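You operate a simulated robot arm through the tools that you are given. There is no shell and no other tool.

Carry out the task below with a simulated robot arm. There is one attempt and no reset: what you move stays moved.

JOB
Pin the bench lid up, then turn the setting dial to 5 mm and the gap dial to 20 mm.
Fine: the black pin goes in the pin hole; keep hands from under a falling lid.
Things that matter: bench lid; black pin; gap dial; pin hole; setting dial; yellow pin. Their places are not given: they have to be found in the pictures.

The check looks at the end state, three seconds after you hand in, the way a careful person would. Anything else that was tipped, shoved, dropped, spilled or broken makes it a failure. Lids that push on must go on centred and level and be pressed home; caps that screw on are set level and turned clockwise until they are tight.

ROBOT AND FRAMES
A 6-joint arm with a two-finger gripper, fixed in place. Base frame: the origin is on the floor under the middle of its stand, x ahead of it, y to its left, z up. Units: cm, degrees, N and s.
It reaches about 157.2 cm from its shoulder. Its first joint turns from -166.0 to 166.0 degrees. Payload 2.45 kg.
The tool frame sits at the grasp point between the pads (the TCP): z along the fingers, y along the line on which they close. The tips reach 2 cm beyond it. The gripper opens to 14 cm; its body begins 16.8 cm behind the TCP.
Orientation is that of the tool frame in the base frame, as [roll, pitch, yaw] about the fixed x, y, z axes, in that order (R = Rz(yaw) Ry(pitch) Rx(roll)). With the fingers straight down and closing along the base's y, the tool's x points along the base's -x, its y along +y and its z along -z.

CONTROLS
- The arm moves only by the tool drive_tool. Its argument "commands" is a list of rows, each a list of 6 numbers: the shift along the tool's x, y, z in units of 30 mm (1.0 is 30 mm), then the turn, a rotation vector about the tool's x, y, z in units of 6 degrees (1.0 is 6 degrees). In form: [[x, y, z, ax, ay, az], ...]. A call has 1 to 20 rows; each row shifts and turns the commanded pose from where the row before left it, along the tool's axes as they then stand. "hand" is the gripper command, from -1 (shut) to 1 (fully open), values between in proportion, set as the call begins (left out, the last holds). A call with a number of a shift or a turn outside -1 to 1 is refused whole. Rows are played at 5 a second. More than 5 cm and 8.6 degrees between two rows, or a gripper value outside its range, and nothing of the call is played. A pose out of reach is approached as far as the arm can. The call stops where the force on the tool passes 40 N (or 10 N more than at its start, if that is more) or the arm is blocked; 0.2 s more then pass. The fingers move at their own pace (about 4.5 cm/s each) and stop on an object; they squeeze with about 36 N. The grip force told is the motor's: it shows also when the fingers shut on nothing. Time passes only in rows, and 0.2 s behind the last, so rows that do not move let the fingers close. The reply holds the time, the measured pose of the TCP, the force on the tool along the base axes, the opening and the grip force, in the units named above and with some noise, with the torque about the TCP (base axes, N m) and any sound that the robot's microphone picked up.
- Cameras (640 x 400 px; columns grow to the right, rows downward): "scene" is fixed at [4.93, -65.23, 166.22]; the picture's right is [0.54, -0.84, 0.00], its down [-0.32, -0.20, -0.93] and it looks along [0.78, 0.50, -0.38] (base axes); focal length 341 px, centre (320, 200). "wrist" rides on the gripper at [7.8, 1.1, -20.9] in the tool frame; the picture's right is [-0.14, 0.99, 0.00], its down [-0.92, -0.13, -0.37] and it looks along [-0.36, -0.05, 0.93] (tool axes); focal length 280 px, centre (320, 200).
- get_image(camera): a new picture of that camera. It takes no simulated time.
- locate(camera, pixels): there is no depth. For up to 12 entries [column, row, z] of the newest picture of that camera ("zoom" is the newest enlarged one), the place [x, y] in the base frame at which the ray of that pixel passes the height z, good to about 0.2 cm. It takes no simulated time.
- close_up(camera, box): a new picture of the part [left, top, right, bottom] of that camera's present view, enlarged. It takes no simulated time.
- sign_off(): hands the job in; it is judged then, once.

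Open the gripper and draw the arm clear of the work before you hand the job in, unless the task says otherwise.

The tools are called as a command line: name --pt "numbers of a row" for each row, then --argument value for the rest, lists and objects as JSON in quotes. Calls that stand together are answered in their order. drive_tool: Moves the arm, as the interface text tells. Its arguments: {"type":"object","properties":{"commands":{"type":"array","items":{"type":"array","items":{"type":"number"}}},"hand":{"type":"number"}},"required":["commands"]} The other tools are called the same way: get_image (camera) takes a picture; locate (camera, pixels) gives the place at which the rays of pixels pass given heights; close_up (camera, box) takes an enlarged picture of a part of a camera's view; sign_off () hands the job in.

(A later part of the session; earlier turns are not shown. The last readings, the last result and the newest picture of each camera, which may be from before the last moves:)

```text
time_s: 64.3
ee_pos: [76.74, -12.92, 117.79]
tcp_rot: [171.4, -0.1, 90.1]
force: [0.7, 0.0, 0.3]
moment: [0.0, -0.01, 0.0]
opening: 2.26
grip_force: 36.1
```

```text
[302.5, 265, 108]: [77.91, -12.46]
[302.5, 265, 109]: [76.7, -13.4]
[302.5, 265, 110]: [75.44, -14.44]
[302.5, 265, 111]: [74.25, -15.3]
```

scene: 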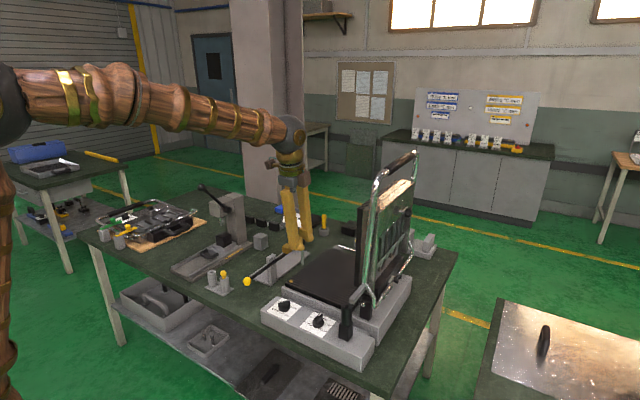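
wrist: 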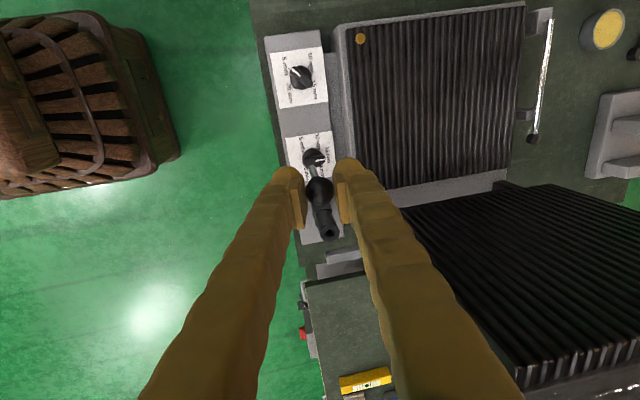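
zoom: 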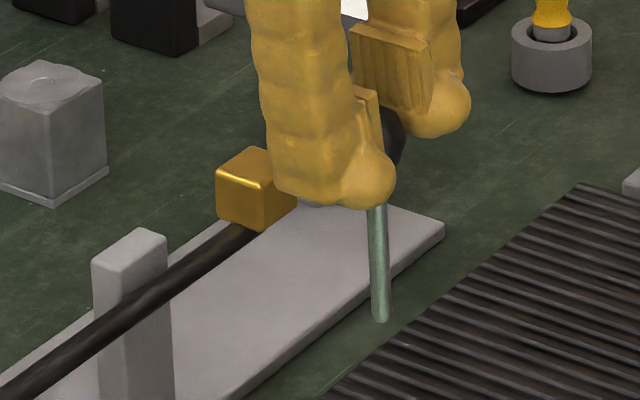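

The tip is at about (77.3, -12.9, 108.5), leaning about 2° toward +x. I correct the lean, yaw 12° so the gripper body's corner stays away from the lid tube, then move over the hole staying about 10 cm above it.

drive_tool --pt "0 0 0 0.3 0 0" --pt "0 0 0 0 0 -1" --pt "0 0 0 0 0 -1" --pt "-0.975 -0.031 0.02 0 0 0" --pt "-0.975 -0.031 0.02 0 0 0" --pt "-0.975 -0.031 0.02 0 0 0" --pt "-0.975 -0.031 0.02 0 0 0" --pt "-0.975 -0.031 0.02 0 0 0" --pt "0 0 0 0 0 0"

get_image --camera "wrist"

get_image --camera "scene"

close_up --camera "scene" --box '[310, 220, 390, 320]'

```text
time_s: 66.3
ee_pos: [79.37, -27.24, 117.75]
tcp_rot: [173.4, 1.4, 102.0]
force: [0.3, 1.1, 0.2]
moment: [0.02, 0.03, 0.0]
opening: 2.27
grip_force: 36.0
```

```text
taken
```

wrist: 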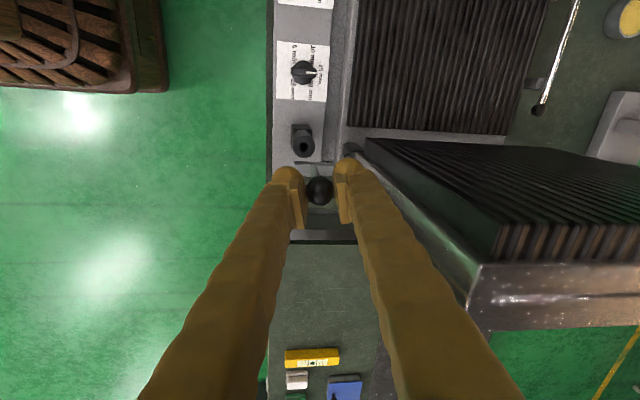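

```text
taken
```

scene: 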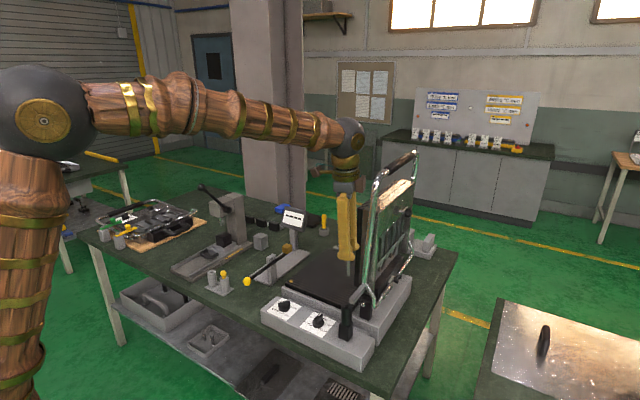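

```text
4.00 times, centred on (350, 270) of scene
```

zoom: 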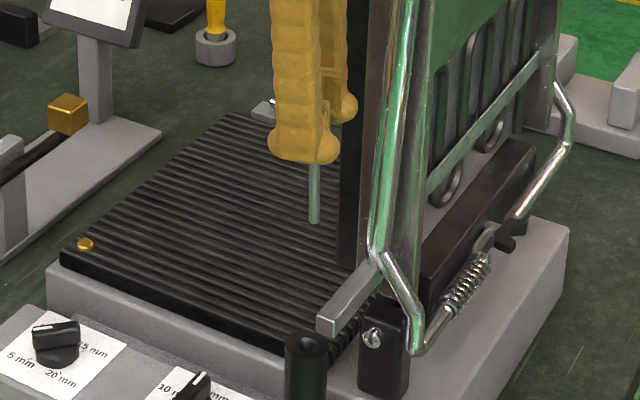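

I'm over the post with the pin hanging at scene (348,275). I zoom in on tip and hole in both views to align.

close_up --camera "wrist" --box '[280, 120, 360, 210]'

close_up --camera "scene" --box '[325, 250, 375, 320]'

```text
4.44 times, centred on (320, 165) of wrist
```

zoom: 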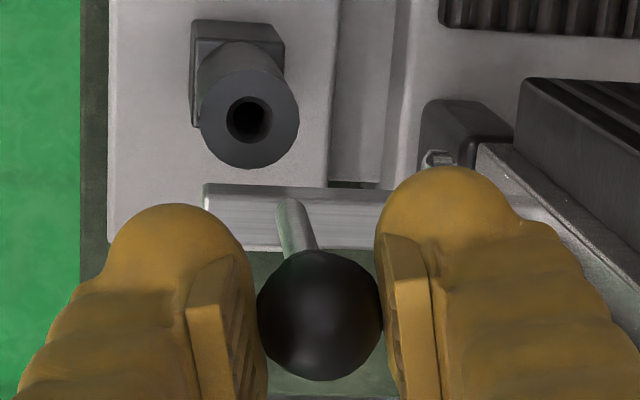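

```text
5.71 times, centred on (350, 285) of scene
```

zoom: 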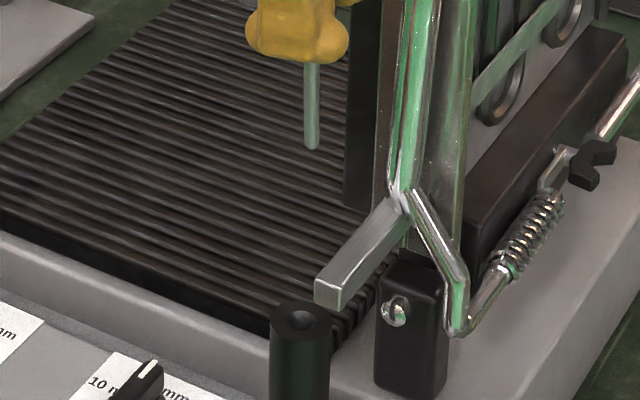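

I locate both features: tip wrist (313.7,166.6)/scene (348.6,275.7), hole wrist (303.8,147.0)/scene (346.5,306.0).

locate --camera "wrist" --pixels '[[313.7, 166.6, 107], [313.7, 166.6, 108], [313.7, 166.6, 109], [303.8, 147, 97], [303.8, 147, 97.5], [303.8, 147, 98], [320, 191.5, 116.5]]'

locate --camera "scene" --pixels '[[348.6, 275.7, 107], [348.6, 275.7, 108], [348.6, 275.7, 109], [346.5, 306, 97], [346.5, 306, 97.5], [346.5, 306, 98]]'

```text
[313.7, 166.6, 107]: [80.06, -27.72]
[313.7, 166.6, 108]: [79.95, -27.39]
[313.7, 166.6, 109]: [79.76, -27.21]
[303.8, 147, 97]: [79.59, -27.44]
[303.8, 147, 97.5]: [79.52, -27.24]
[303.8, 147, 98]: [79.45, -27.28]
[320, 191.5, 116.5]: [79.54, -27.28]
```

```text
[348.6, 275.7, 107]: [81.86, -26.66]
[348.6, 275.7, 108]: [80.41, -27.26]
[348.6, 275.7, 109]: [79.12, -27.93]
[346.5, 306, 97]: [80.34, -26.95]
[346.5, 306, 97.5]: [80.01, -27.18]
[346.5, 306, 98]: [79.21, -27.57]
```

Tip is at about (79.9, -27.4, 108.4) and hole at (79.5, -27.3, 97.8). Before lowering I check the bar's near edge against the fingers.

locate --camera "wrist" --pixels '[[294, 161.6, 100], [294, 161.6, 101], [294, 161.6, 102], [335.8, 162.7, 101], [294.5, 175, 100]]'

locate --camera "scene" --pixels '[[349.1, 299, 100], [349.1, 299, 101], [349.1, 299, 102], [353.9, 300.4, 101], [364, 283, 101]]'

```text
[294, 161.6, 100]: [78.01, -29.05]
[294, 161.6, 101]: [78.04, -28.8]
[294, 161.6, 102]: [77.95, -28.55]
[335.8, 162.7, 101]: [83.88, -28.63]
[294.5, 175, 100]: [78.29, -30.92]
```

```text
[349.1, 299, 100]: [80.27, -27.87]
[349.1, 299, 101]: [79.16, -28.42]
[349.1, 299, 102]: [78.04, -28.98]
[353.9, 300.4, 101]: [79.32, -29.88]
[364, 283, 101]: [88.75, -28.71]
```

The bar's near corner is only about 1.4 cm from the hole line, so I will not take the fingertips below its top (z≈102): I'll start the pin into the hole and let it slide home. First I trim the lean by 1.5° and lower the tip to about 1.5 cm above the hole.

drive_tool --pt "0 0 0 0.245 0.05 0" --pt "0.022 -0.0747 0.7375 0 0 0" --pt "0.022 -0.0747 0.7375 0 0 0" --pt "0.022 -0.0747 0.7375 0 0 0" --pt "0.022 -0.0747 0.7375 0 0 0" --pt "0 0 0 0 0 0"

get_image --camera "wrist"

close_up --camera "wrist" --box '[280, 120, 360, 210]'

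close_up --camera "scene" --box '[325, 260, 375, 320]'

```text
time_s: 67.7
ee_pos: [79.19, -27.22, 109.1]
tcp_rot: [174.8, 1.2, 101.9]
force: [-0.6, 0.1, -0.3]
moment: [0.04, 0.02, 0.02]
opening: 2.25
grip_force: 36.1
```

```text
taken
```

wrist: 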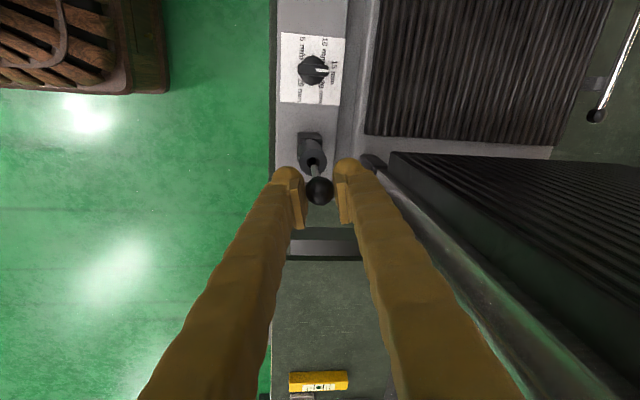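

```text
4.44 times, centred on (320, 165) of wrist
```

zoom: 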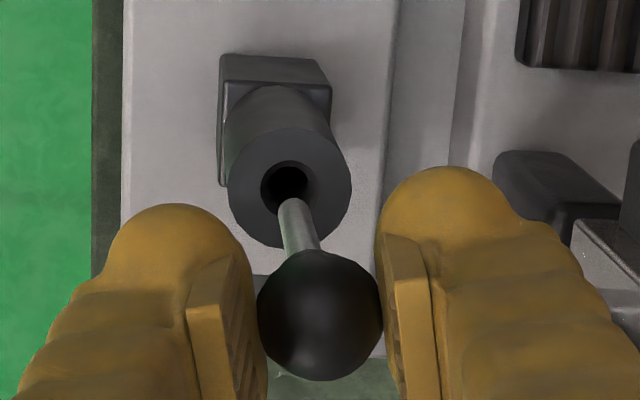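

```text
6.67 times, centred on (350, 290) of scene
```

zoom: 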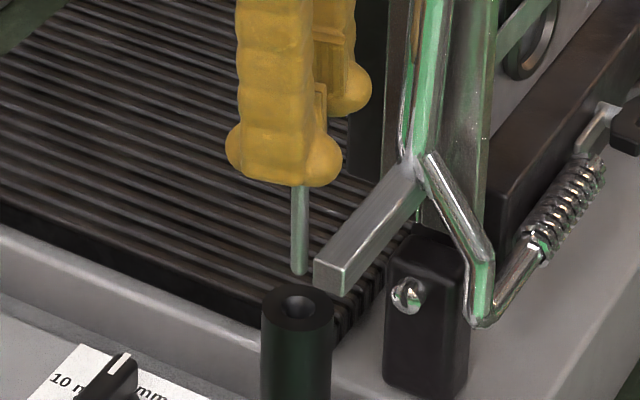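

The tip is aligned over the hole within about half a millimetre in both views. I lower slowly 4.6 cm, watching the force.

drive_tool --pt "0.0057 -0.0267 0.3054 0 0 0" --pt "0.0057 -0.0267 0.3054 0 0 0" --pt "0.0057 -0.0267 0.3054 0 0 0" --pt "0.0057 -0.0267 0.3054 0 0 0" --pt "0.0057 -0.0267 0.3054 0 0 0" --pt "0 0 0 0 0 0"

get_image --camera "wrist"

close_up --camera "wrist" --box '[280, 120, 360, 210]'

close_up --camera "scene" --box '[325, 260, 375, 320]'

```text
time_s: 69.1
ee_pos: [79.22, -27.1, 104.35]
tcp_rot: [174.8, 1.2, 102.0]
force: [-1.8, -0.3, 7.1]
moment: [-0.12, 0.15, -0.06]
opening: 2.24
grip_force: 36.2
```

```text
taken
```

wrist: 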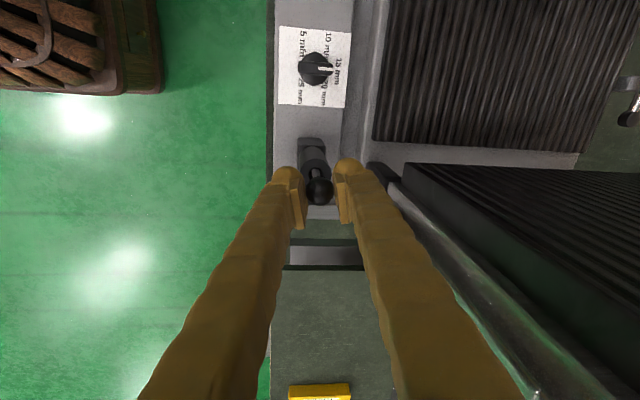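

```text
4.44 times, centred on (320, 165) of wrist
```

zoom: 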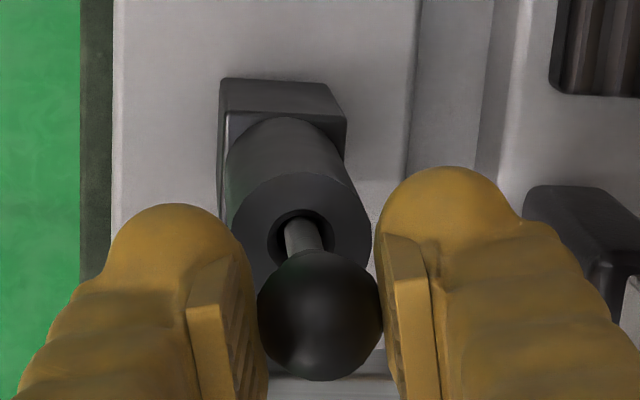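

```text
6.67 times, centred on (350, 290) of scene
```

zoom: 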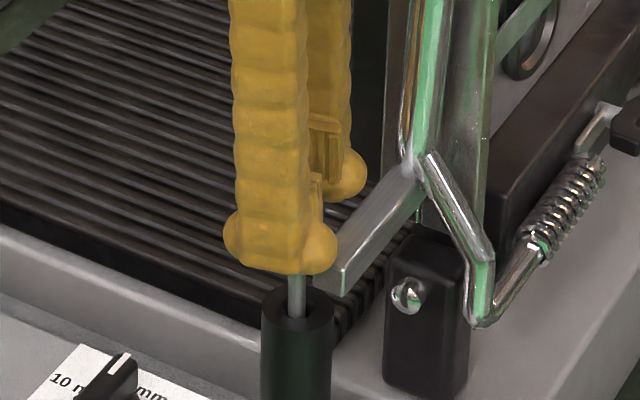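

The shaft is inside the hole mouth; a 7 N upward force suggests either the funnel or a fingertip near the bar. I raise 4 mm and read the force again.

drive_tool --pt "-0.0025 0.0116 -0.133 0 0 0" --pt "0 0 0 0 0 0"

```text
time_s: 69.7
ee_pos: [79.28, -27.1, 104.76]
tcp_rot: [174.8, 1.1, 102.0]
force: [0.0, 0.6, -0.7]
moment: [-0.03, 0.0, 0.0]
opening: 2.25
grip_force: 35.8
```

The contact vanished, so the shaft hangs freely in the hole. I open the fingers modestly so the pin drops home while still caged, then look.

drive_tool --pt "0 0 0 0 0 0" --pt "0 0 0 0 0 0" --pt "0 0 0 0 0 0" --pt "0 0 0 0 0 0" --hand -0.4

get_image --camera "wrist"

close_up --camera "wrist" --box '[280, 120, 360, 210]'

close_up --camera "scene" --box '[325, 260, 375, 320]'

```text
time_s: 70.7
ee_pos: [79.23, -27.07, 104.79]
tcp_rot: [174.9, 1.1, 102.0]
force: [0.0, 0.3, -0.5]
moment: [0.01, 0.0, -0.04]
opening: 4.17
grip_force: 0.1
```

```text
taken
```

wrist: 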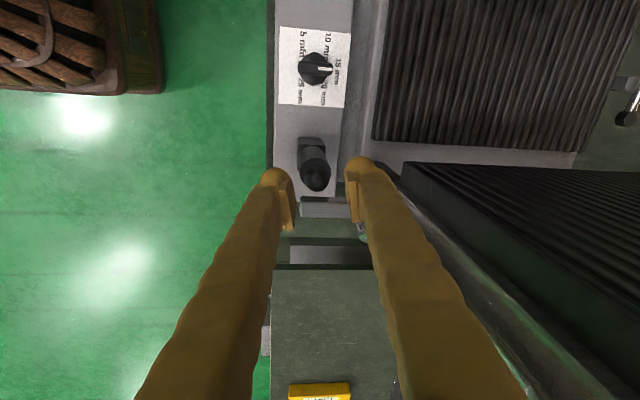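

```text
4.44 times, centred on (320, 165) of wrist
```

zoom: 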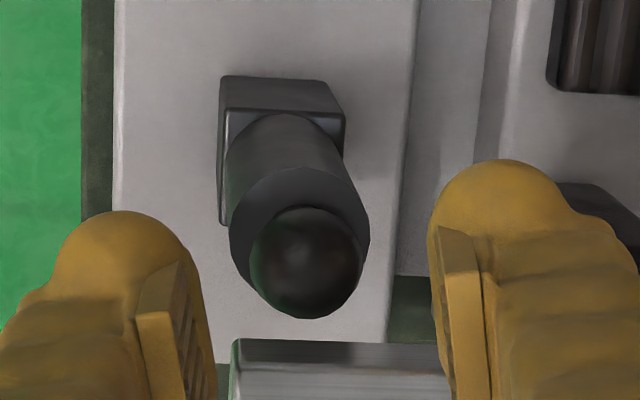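

```text
6.67 times, centred on (350, 290) of scene
```

zoom: 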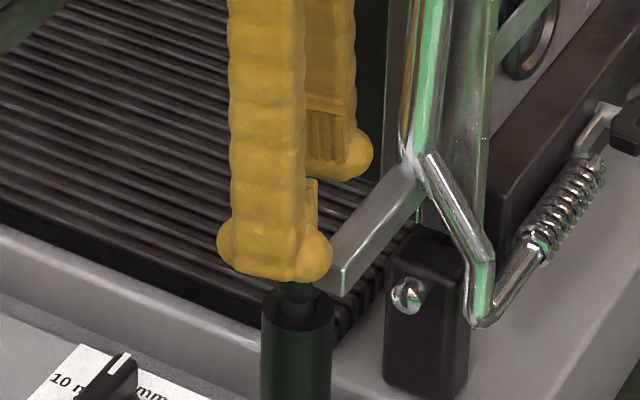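

The pin dropped home; its ball sits at the post top. I raise straight up clear of the lid and look at the seated pin.

drive_tool --pt "-0.0185 0.087 -0.99 0 0 0" --pt "-0.0185 0.087 -0.99 0 0 0" --pt "-0.0185 0.087 -0.99 0 0 0" --pt "-0.0185 0.087 -0.99 0 0 0" --pt "-0.0185 0.087 -0.99 0 0 0" --pt "0.2 -0.8 0 0 0 0" --pt "0.2 -0.8 0 0 0 0" --pt "0.2 -0.8 0 0 0 0"

get_image --camera "scene"

close_up --camera "scene" --box '[320, 260, 390, 330]'

get_image --camera "wrist"

```text
time_s: 72.5
ee_pos: [71.88, -27.0, 118.88]
tcp_rot: [174.8, 1.1, 102.0]
force: [-0.6, -0.2, -0.7]
moment: [-0.01, -0.03, 0.0]
opening: 4.22
grip_force: 0.0
```

```text
taken
```

scene: 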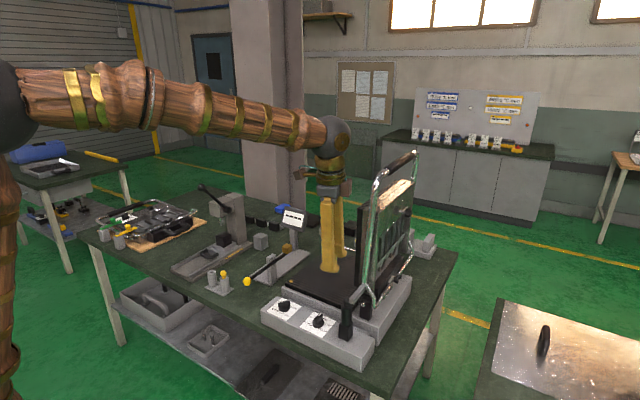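

```text
5.71 times, centred on (355, 295) of scene
```

zoom: 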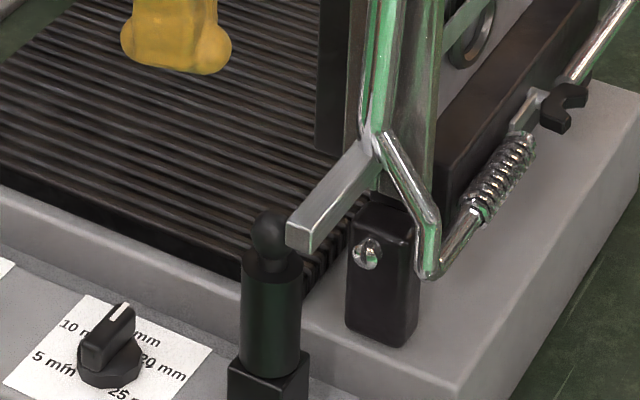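

```text
taken
```

wrist: 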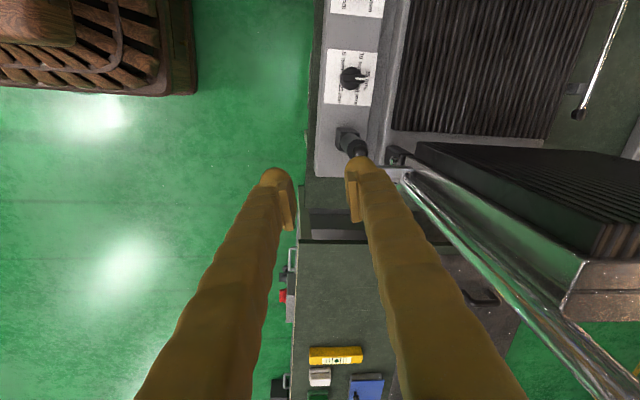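

The black pin is seated and the lid rests upright behind it. Now the dials: I turn the tool back to the standard orientation and go close above dial A to read exactly where each pointer stands.

drive_tool --pt "0 0 0 0 0 -1" --pt "0 0 0 0 0 -1" --pt "0 0 0 0 0 -1" --pt "0 0 0 0 0 -1" --pt "0 0 0 0 0 -1" --pt "0 0 0 0 0 -1" --pt "0 0 0 0 0 -1" --pt "0 0 0 0 0 -1" --pt "0 0 0 0 0 -1" --pt "0 0 0 0 0 -1" --pt "0 0 0 0 0 -1" --pt "0 0 0 0 0 -1" --pt "0 0 0 0 0 -1" --pt "0 0 0 0 0.85 0" --hand 1

get_image --camera "wrist"

```text
time_s: 75.5
ee_pos: [71.85, -26.92, 118.97]
tcp_rot: [-180.0, 0.1, -179.9]
force: [0.0, 0.8, 0.4]
moment: [0.01, -0.01, 0.02]
opening: 13.99
grip_force: 0.0
```

```text
taken
```

wrist: 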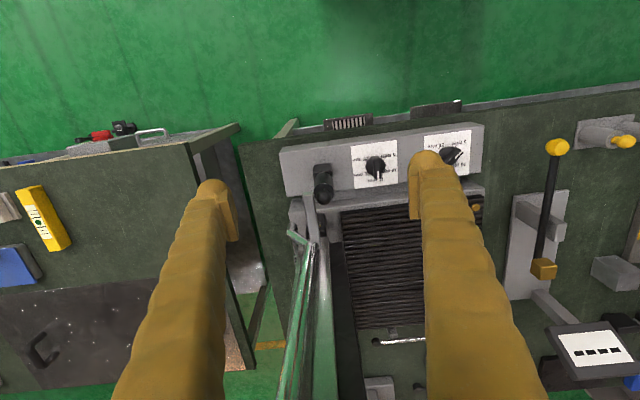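

Orientation is level again. I move over between the dials and lower for a close overhead view.

drive_tool --pt "0.3 1 0 0 0 0" --pt "0.3 1 0 0 0 0" --pt "0.3 1 0 0 0 0" --pt "0.3 1 0 0 0 0" --pt "0 1 0 0 0 0" --pt "0 0.8 0.9 0 0 0" --pt "0 0 0.9 0 0 0" --pt "0 0 0.9 0 0 0" --pt "0 0 0.9 0 0 0" --pt "0 0 0.6 0 0 0"

get_image --camera "wrist"

close_up --camera "wrist" --box '[230, 160, 410, 280]'

```text
time_s: 77.7
ee_pos: [68.33, -9.51, 106.27]
tcp_rot: [180.0, 0.3, 180.0]
force: [-0.7, -0.4, 0.3]
moment: [0.01, 0.01, 0.01]
opening: 14.01
grip_force: 0.1
```

```text
taken
```

wrist: 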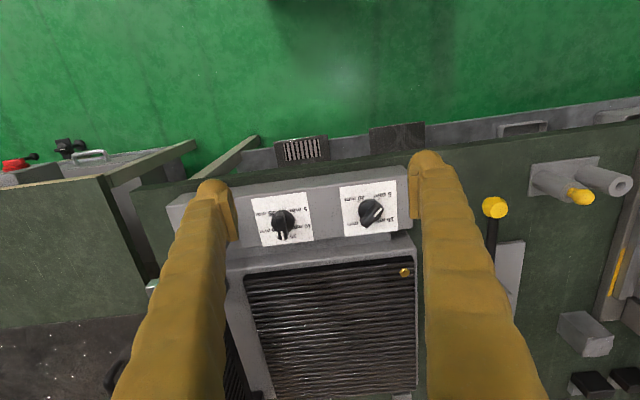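

```text
3.33 times, centred on (320, 220) of wrist
```

zoom: 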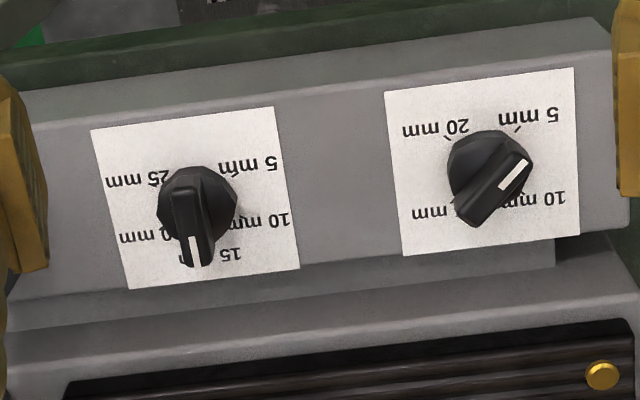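

I zoom further on each dial to read the pointers precisely.

close_up --camera "wrist" --box '[335, 175, 405, 240]'

close_up --camera "wrist" --box '[245, 185, 320, 250]'

close_up --camera "scene" --box '[262, 290, 312, 325]'

```text
6.15 times, centred on (370, 208) of wrist
```

zoom: 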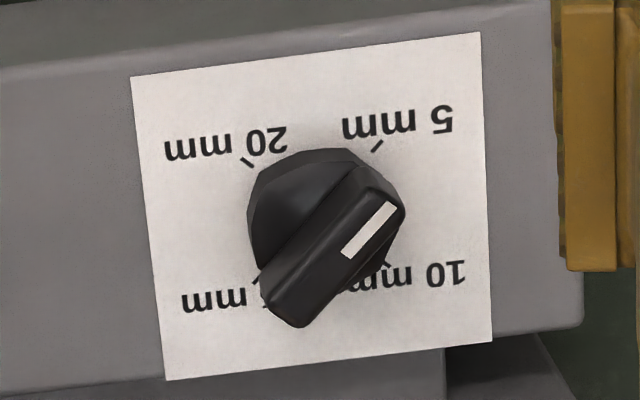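

```text
6.15 times, centred on (282, 218) of wrist
```

zoom: 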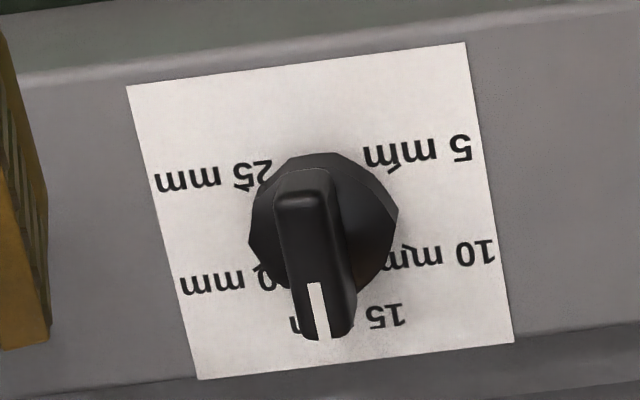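

```text
11.43 times, centred on (287, 308) of scene
```

zoom: 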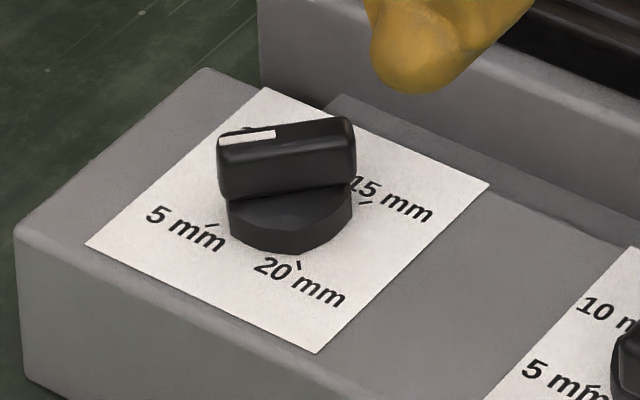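

Dial A (right card) points at its 5 mm tick and dial B (left card) at 15 mm. So the dial that must go *to* 5 mm is B (setting dial, 5–25), and A (5–20) is the gap dial to go to 20 mm. I now measure dial positions and heights.

locate --camera "wrist" --pixels '[[369.5, 210, 88], [369.5, 210, 90], [369.5, 210, 92], [372.9, 217.4, 92], [372.9, 217.4, 94], [372.9, 217.4, 96]]'

locate --camera "scene" --pixels '[[284.1, 309.3, 88], [284.1, 309.3, 90], [284.1, 309.3, 92], [284.1, 302.75, 92], [284.1, 302.75, 94], [284.1, 302.75, 96]]'

```text
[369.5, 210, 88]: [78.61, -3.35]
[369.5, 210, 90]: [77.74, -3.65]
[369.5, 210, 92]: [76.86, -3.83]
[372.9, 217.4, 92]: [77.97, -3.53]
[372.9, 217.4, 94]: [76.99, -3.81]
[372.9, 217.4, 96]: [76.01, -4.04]
```

```text
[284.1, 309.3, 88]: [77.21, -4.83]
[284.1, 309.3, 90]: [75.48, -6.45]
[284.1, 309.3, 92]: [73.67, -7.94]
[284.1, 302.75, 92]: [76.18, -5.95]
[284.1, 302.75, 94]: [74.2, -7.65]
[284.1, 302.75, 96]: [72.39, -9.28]
```

The card level is about z 85 and the knob tops about z 88; dial A's axis is near (80, -2.9). I do the same for dial B.

close_up --camera "scene" --box '[295, 300, 345, 340]'

locate --camera "wrist" --pixels '[[280.9, 227.4, 88], [369.5, 210, 85], [372.9, 217.4, 88], [294, 209, 85], [270, 213, 85], [297, 224, 85], [272, 226, 85], [284, 235, 85]]'

```text
10.00 times, centred on (320, 320) of scene
```

zoom: 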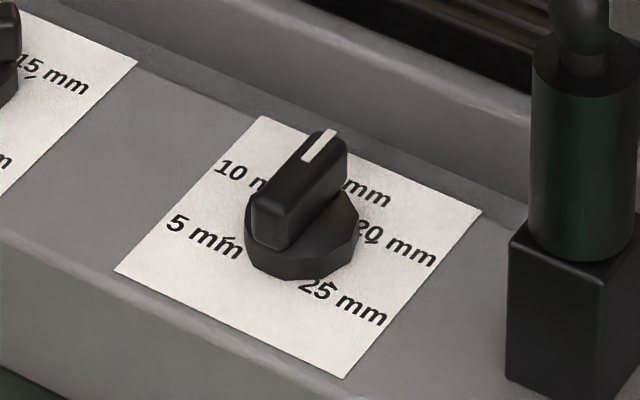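

```text
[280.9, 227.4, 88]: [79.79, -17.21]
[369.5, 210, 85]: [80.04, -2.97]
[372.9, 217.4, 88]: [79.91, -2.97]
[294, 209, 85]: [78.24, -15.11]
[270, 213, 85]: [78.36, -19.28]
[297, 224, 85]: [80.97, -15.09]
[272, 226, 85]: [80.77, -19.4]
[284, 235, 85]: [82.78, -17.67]
```

Dial B's axis is near (79.9, -17.2). I narrow the gripper to 4.4 cm and move over dial B at z≈100, pads on either side of its ridge (which lies along x).

drive_tool --pt "0 0 0 0 0 0" --pt "0 0 0 0 0 0" --pt "0 0 0 0 0 0" --pt "0 0 0 0 0 0" --pt "0 0 0 0 0 0" --pt "-0.771 -0.513 0.1 0 0 0" --pt "-0.771 -0.513 0.1 0 0 0" --pt "-0.771 -0.513 0.2 0 0 0" --pt "-0.771 -0.513 0.4 0 0 0" --pt "-0.771 -0.513 0.5 0 0 0" --pt "0 0 0 0 0 0" --hand -0.37

get_image --camera "wrist"

close_up --camera "wrist" --box '[260, 140, 380, 240]'

close_up --camera "scene" --box '[280, 260, 370, 340]'

```text
time_s: 80.1
ee_pos: [79.96, -17.17, 102.55]
tcp_rot: [-179.9, 0.2, -180.0]
force: [-0.9, 0.3, 0.1]
moment: [0.01, 0.01, 0.01]
opening: 4.4
grip_force: 0.1
```

```text
taken
```

wrist: 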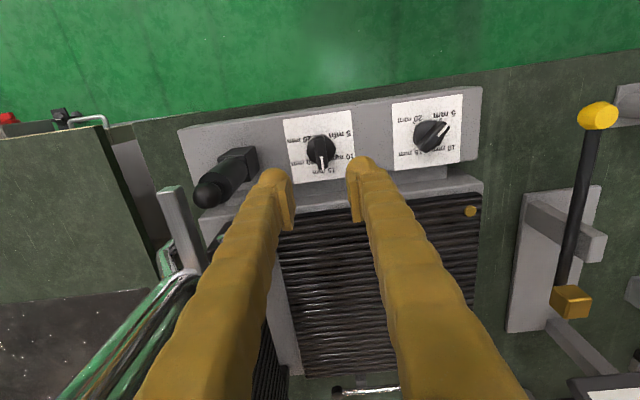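

```text
4.00 times, centred on (320, 190) of wrist
```

zoom: 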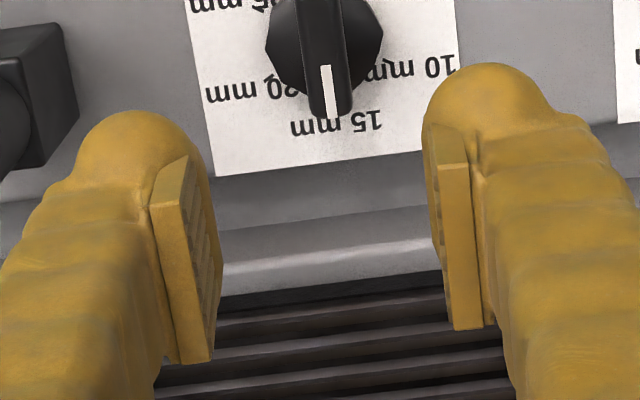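

```text
5.00 times, centred on (325, 300) of scene
```

zoom: 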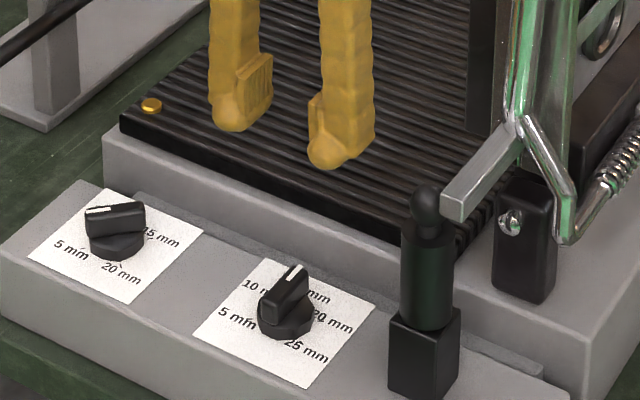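

I re-measure dial B from this nearer view.

close_up --camera "wrist" --box '[280, 110, 360, 185]'

close_up --camera "wrist" --box '[385, 85, 475, 170]'

```text
5.33 times, centred on (320, 148) of wrist
```

zoom: 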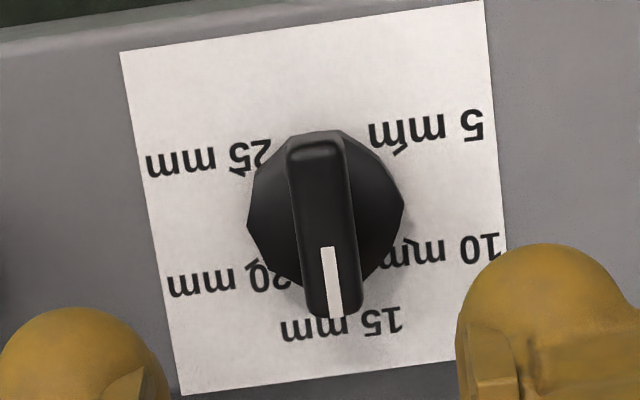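

```text
4.71 times, centred on (430, 128) of wrist
```

zoom: 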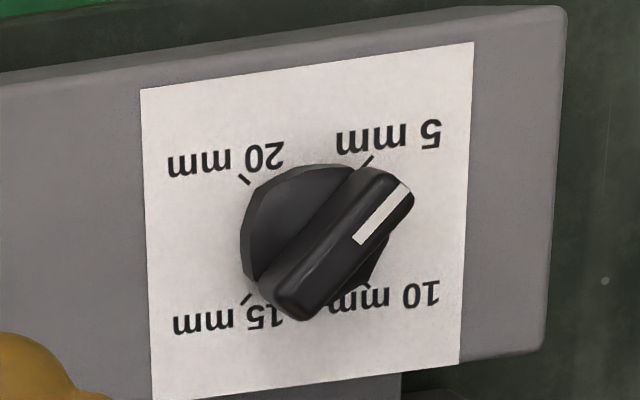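

I locate dial B's card centre (wrist 321.1,147.6; scene 318.05,324.3) and ridge top (wrist 320.6,153.3; scene 318.3,317.2).

locate --camera "wrist" --pixels '[[321.1, 147.6, 84], [321.1, 147.6, 85], [321.1, 147.6, 86], [320.6, 153.3, 87], [320.6, 153.3, 88], [320.6, 153.3, 89]]'

locate --camera "scene" --pixels '[[318.05, 324.3, 84], [318.05, 324.3, 85], [318.05, 324.3, 86], [318.3, 317.2, 87], [318.3, 317.2, 88], [318.3, 317.2, 89]]'

```text
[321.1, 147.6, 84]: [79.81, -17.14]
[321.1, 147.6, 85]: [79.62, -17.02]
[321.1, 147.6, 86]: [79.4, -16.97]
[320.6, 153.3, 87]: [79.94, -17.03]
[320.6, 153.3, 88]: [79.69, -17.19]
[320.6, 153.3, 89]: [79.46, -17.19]
```

```text
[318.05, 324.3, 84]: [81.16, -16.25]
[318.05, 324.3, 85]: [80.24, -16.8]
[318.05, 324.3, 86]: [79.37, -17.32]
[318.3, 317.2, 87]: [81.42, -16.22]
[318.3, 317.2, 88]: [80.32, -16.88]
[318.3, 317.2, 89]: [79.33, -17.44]
```

Dial B: axis about (79.5, -17.15), knob top z≈88.7. I lower so the pads straddle the ridge, finishing slowly at TCP z≈89.3.

drive_tool --pt "0.137 0 1 0 0 0" --pt "0 0 1 0 0 0" --pt "0 0 1 0 0 0" --pt "0 0 0.5 0 0 0" --pt "0 0 0.4 0 0 0" --pt "0 0 0.3 0 0 0" --pt "0 0 0.2 0 0 0" --pt "0 0 0 0 0 0"

get_image --camera "wrist"

close_up --camera "wrist" --box '[250, 120, 390, 250]'

close_up --camera "scene" --box '[290, 285, 350, 340]'

```text
time_s: 81.9
ee_pos: [79.4, -17.19, 89.22]
tcp_rot: [-180.0, 0.2, -180.0]
force: [-0.8, -0.4, 0.0]
moment: [0.0, 0.02, -0.03]
opening: 4.39
grip_force: 0.0
```

```text
taken
```

wrist: 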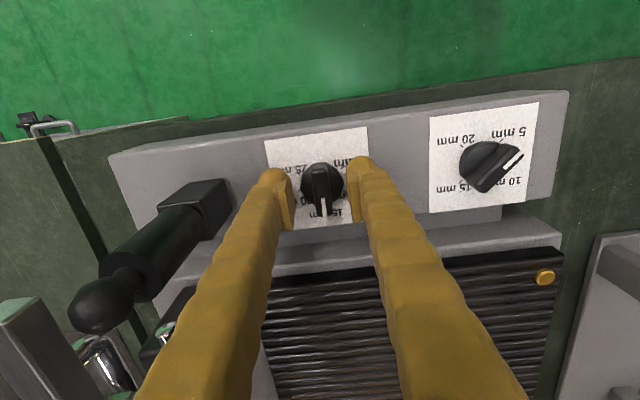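

```text
3.08 times, centred on (320, 185) of wrist
```

zoom: 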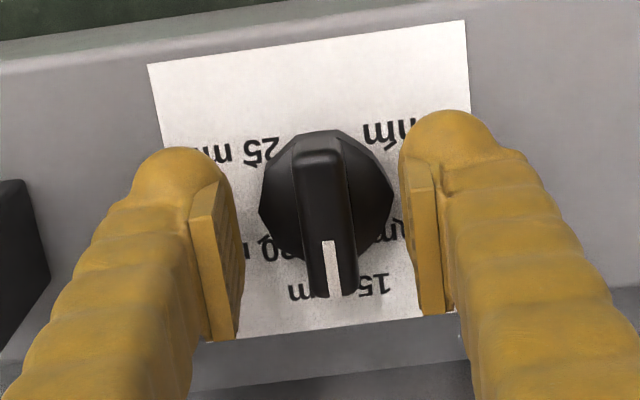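

```text
7.27 times, centred on (320, 312) of scene
```

zoom: 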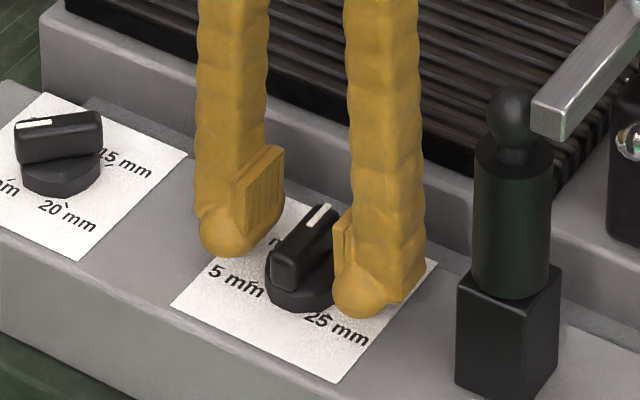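

The pads straddle the ridge with 15 mm pointing away. I close on the ridge.

drive_tool --pt "0 0 0 0 0 0" --pt "0 0 0 0 0 0" --pt "0 0 0 0 0 0" --pt "0 0 0 0 0 0" --hand -1

close_up --camera "wrist" --box '[250, 120, 390, 250]'

```text
time_s: 82.9
ee_pos: [79.52, -17.01, 89.28]
tcp_rot: [-180.0, 0.2, -180.0]
force: [1.9, 36.1, -2.1]
moment: [0.36, -0.03, 0.01]
opening: 1.28
grip_force: 40.1
```

```text
3.08 times, centred on (320, 185) of wrist
```

zoom: 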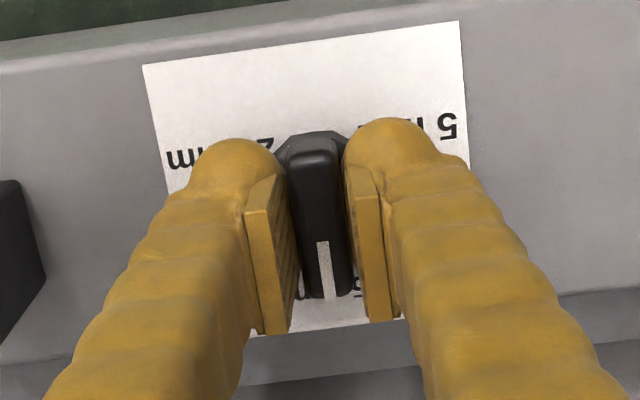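

The grip pushes +36 N along y, so the knob sits about 2.5 mm further +y. I shift that way to unload before turning.

drive_tool --pt "0 0.04 0 0 0 0" --pt "0 0.04 0 0 0 0" --pt "0 0 0 0 0 0"

```text
time_s: 83.7
ee_pos: [79.4, -17.02, 89.22]
tcp_rot: [-179.9, 0.2, -180.0]
force: [-6.3, 7.5, -6.6]
moment: [0.04, 0.1, 0.01]
opening: 1.31
grip_force: 39.2
```

Force is low now. I start turning counter-clockwise (toward 10 and 5) by 12° and check torque and picture.

drive_tool --pt "0 0.015 0 0 0 0" --pt "0 0 0 0 0 -0.5" --pt "0 0 0 0 0 -0.5" --pt "0 0 0 0 0 -0.5" --pt "0 0 0 0 0 -0.5"

close_up --camera "wrist" --box '[250, 120, 390, 250]'

close_up --camera "scene" --box '[290, 285, 350, 340]'

```text
time_s: 84.9
ee_pos: [79.57, -17.08, 89.2]
tcp_rot: [-179.8, 0.2, -168.0]
force: [-9.3, -19.2, -12.9]
moment: [-0.2, 0.13, -0.02]
opening: 1.31
grip_force: 39.8
```

```text
3.08 times, centred on (320, 185) of wrist
```

zoom: 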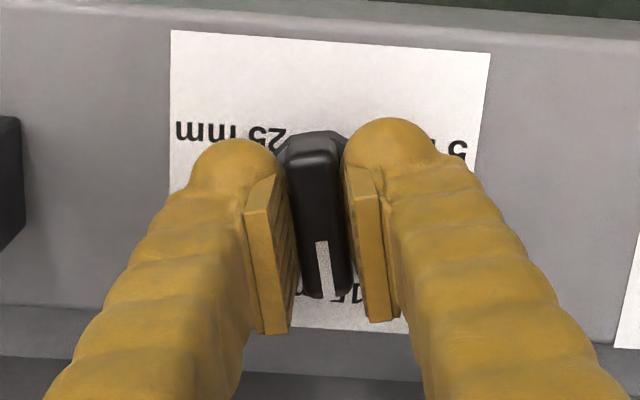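

```text
7.27 times, centred on (320, 312) of scene
```

zoom: 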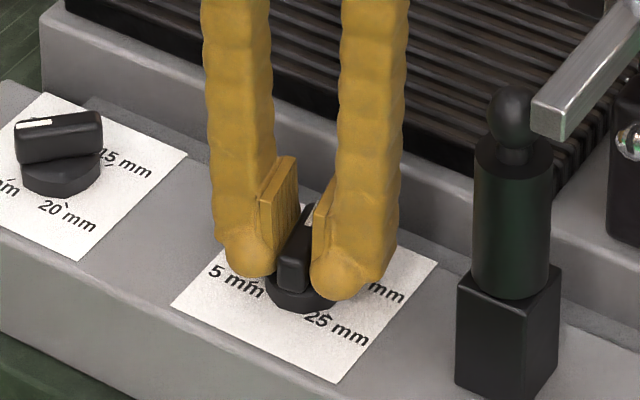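

The dial follows (pointer turned 12°), but a −19 N side load shows the true axis is about 0.85 cm further +x than my TCP. I unload it and turn on with a matching sideways feed per step.

drive_tool --pt "0 -0.055 0 0 0 0" --pt "0 -0.0148 0 0 0 -0.5" --pt "0 -0.0148 0 0 0 -0.5" --pt "0 -0.0148 0 0 0 -0.5" --pt "0 -0.0148 0 0 0 -0.5" --pt "0 0 0 0 0 0"

```text
time_s: 86.0
ee_pos: [79.45, -16.92, 89.19]
tcp_rot: [-180.0, 0.2, -157.4]
force: [-1.6, 5.6, 0.3]
moment: [0.1, -0.04, 0.01]
opening: 1.31
grip_force: 39.9
stopped in row 5: the force on the tool passed its limit at 43 N (the readings are from after the stop); the commanded pose is now the measured one
```

It stopped at a 43 N side load near 22.6° of turn. I take a still reading and a look before going on.

drive_tool --pt "0 0 0 0 0 0" --pt "0 0 0 0 0 0" --pt "0 0 0 0 0 0"

close_up --camera "wrist" --box '[250, 120, 390, 250]'

close_up --camera "scene" --box '[290, 285, 350, 340]'

```text
time_s: 86.8
ee_pos: [79.55, -16.97, 89.24]
tcp_rot: [180.0, 0.1, -157.3]
force: [-3.3, 9.4, 3.9]
moment: [0.06, 0.03, -0.05]
opening: 1.3
grip_force: 39.7
```

```text
3.08 times, centred on (320, 185) of wrist
```

zoom: 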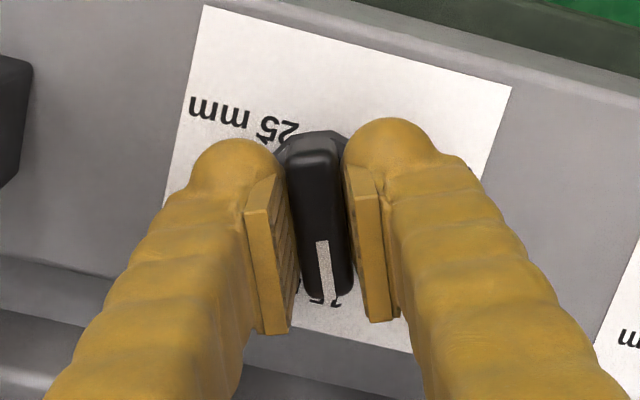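

```text
7.27 times, centred on (320, 312) of scene
```

zoom: 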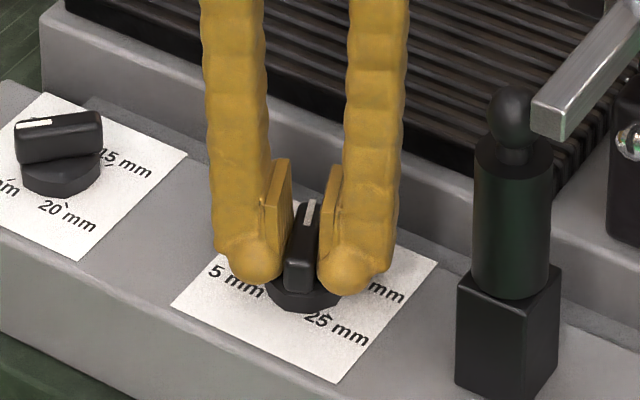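

Loads are small at rest, so the TCP is essentially on the axis already. I continue turning without side feed, with settling rows.

drive_tool --pt "0 0.02 0 0 0 -0.4" --pt "0 0 0 0 0 -0.4" --pt "0 0 0 0 0 -0.4" --pt "0 0 0 0 0 -0.4" --pt "0 0 0 0 0 -0.4" --pt "0 0 0 0 0 0" --pt "0 0 0 0 0 0"

```text
time_s: 88.4
ee_pos: [79.51, -17.05, 89.31]
tcp_rot: [-179.9, 0.2, -145.4]
force: [8.0, -3.9, 4.5]
moment: [-0.06, -0.05, 0.0]
opening: 1.29
grip_force: 40.0
```

Loads stay low at 34.6° turned. I continue to about 67° (the 10 mm tick).

drive_tool --pt "0 0 0 0 0 -0.4" --pt "0 0 0 0 0 -0.4" --pt "0 0 0 0 0 -0.4" --pt "0 0 0 0 0 -0.4" --pt "0 0 0 0 0 -0.4" --pt "0 0 0 0 0 -0.4" --pt "0 0 0 0 0 0" --pt "0 0 0 0 0 0"

close_up --camera "wrist" --box '[250, 120, 390, 250]'

```text
time_s: 90.2
ee_pos: [79.49, -17.01, 89.27]
tcp_rot: [180.0, 0.1, -131.0]
force: [1.2, -13.1, 1.9]
moment: [-0.14, -0.04, -0.02]
opening: 1.3
grip_force: 39.4
```

```text
3.08 times, centred on (320, 185) of wrist
```

zoom: 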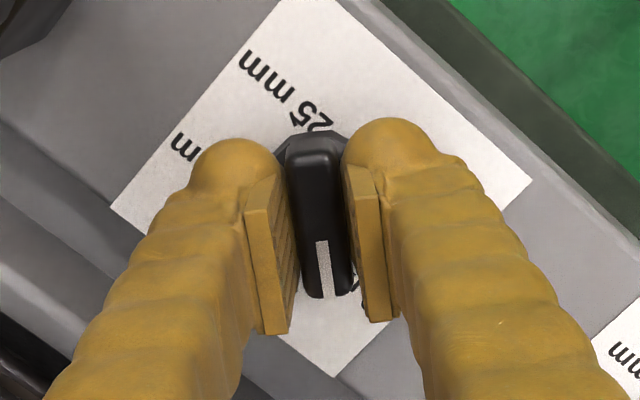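

Turned 49°. Small −13 N side load; I trim 1 mm and turn on to about 68°.

drive_tool --pt "0.025 -0.022 0 0 0 -0.4" --pt "0 0 0 0 0 -0.4" --pt "0 0 0 0 0 -0.4" --pt "0 0 0 0 0 -0.4" --pt "0 0 0 0 0 -0.4" --pt "0 0 0 0 0 -0.4" --pt "0 0 0 0 0 -0.4" --pt "0 0 0 0 0 -0.4" --pt "0 0 0 0 0 0" --pt "0 0 0 0 0 0"

close_up --camera "wrist" --box '[250, 120, 390, 250]'

close_up --camera "scene" --box '[290, 285, 350, 340]'

```text
time_s: 92.4
ee_pos: [79.51, -17.15, 89.29]
tcp_rot: [-180.0, 0.1, -111.9]
force: [13.3, 28.1, 4.2]
moment: [0.32, -0.11, 0.02]
opening: 1.3
grip_force: 39.7
```

```text
3.08 times, centred on (320, 185) of wrist
```

zoom: 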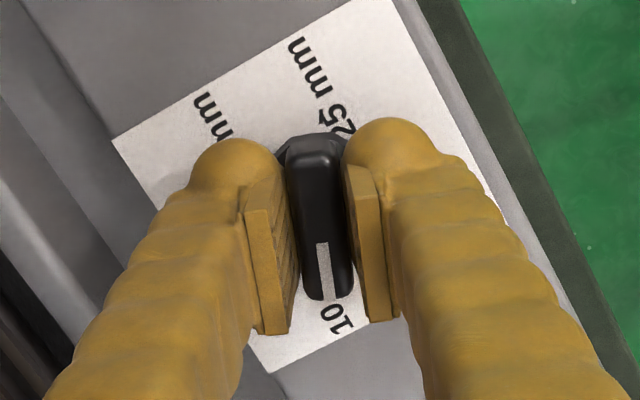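

```text
7.27 times, centred on (320, 312) of scene
```

zoom: 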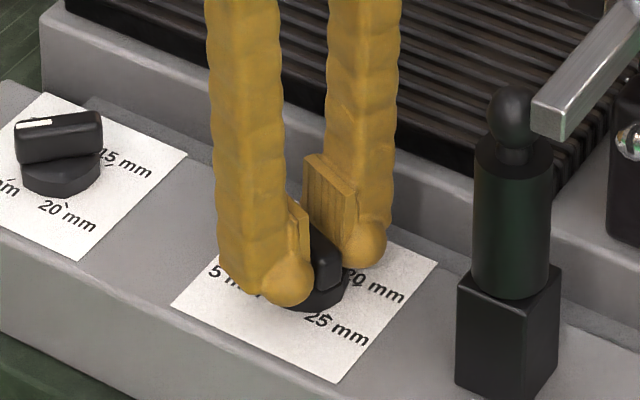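

The pointer is at 10. I release, raise 4 cm and swing the gripper back 180° to take a fresh grip for the second half.

drive_tool --pt "0 0 0 0 0 0" --pt "0 0 0 0 0 0" --pt "0 0 0 0 0 0" --pt "0 0 -0.5 0 0 0" --pt "0 0 -0.9 0 0 0" --pt "0 0 0 0 0 1" --pt "0 0 0 0 0 1" --pt "0 0 0 0 0 1" --pt "0 0 0 0 0 1" --pt "0 0 0 0 0 1" --pt "0 0 0 0 0 1" --pt "0 0 0 0 0 1" --pt "0 0 0 0 0 1" --pt "0 0 0 0 0 1" --pt "0 0 0 0 0 1" --pt "0 0 0 0 0 1" --pt "0 0 0 0 0 1" --pt "0 0 0 0 0 1" --pt "0 0 0 0 0 1" --pt "0 0 0 0 0 1" --hand -0.37

drive_tool --pt "0 0 0 0 0 1" --pt "0 0 0 0 0 1" --pt "0 0 0 0 0 1" --pt "0 0 0 0 0 1" --pt "0 0 0 0 0 1" --pt "0 0 0 0 0 1" --pt "0 0 0 0 0 1" --pt "0 0 0 0 0 1" --pt "0 0 0 0 0 1" --pt "0 0 0 0 0 1" --pt "0 0 0 0 0 1" --pt "0 0 0 0 0 1" --pt "0 0 0 0 0 1" --pt "0 0 0 0 0 1" --pt "0 0 0 0 0 1" --pt "0 0 0 0 0 0"

get_image --camera "wrist"

close_up --camera "scene" --box '[290, 285, 350, 340]'

```text
time_s: 96.6
ee_pos: [79.46, -17.01, 93.51]
tcp_rot: [180.0, 0.0, 158.1]
force: [0.2, 0.2, -0.1]
moment: [0.02, 0.0, 0.01]
opening: 4.39
grip_force: 0.1
```

```text
time_s: 100.0
ee_pos: [79.43, -17.18, 93.44]
tcp_rot: [180.0, -0.1, 68.0]
force: [0.2, -0.5, 0.8]
moment: [0.03, -0.02, -0.01]
opening: 4.42
grip_force: 0.0
```

```text
taken
```

wrist: 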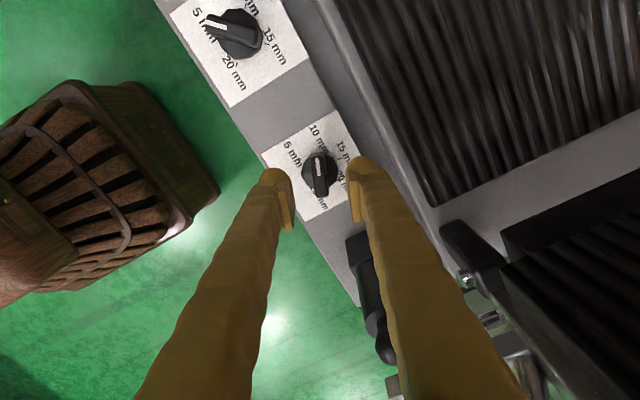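

```text
7.27 times, centred on (320, 312) of scene
```

zoom: 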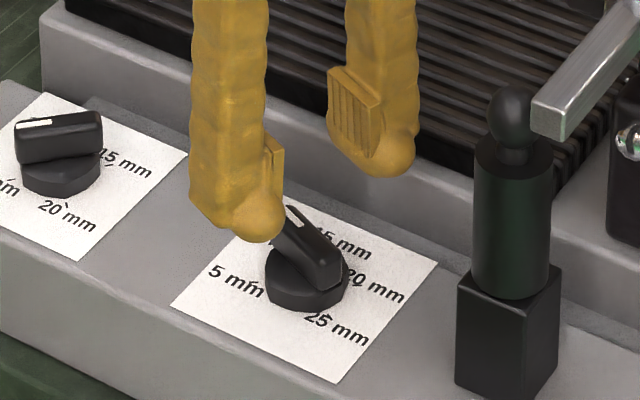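

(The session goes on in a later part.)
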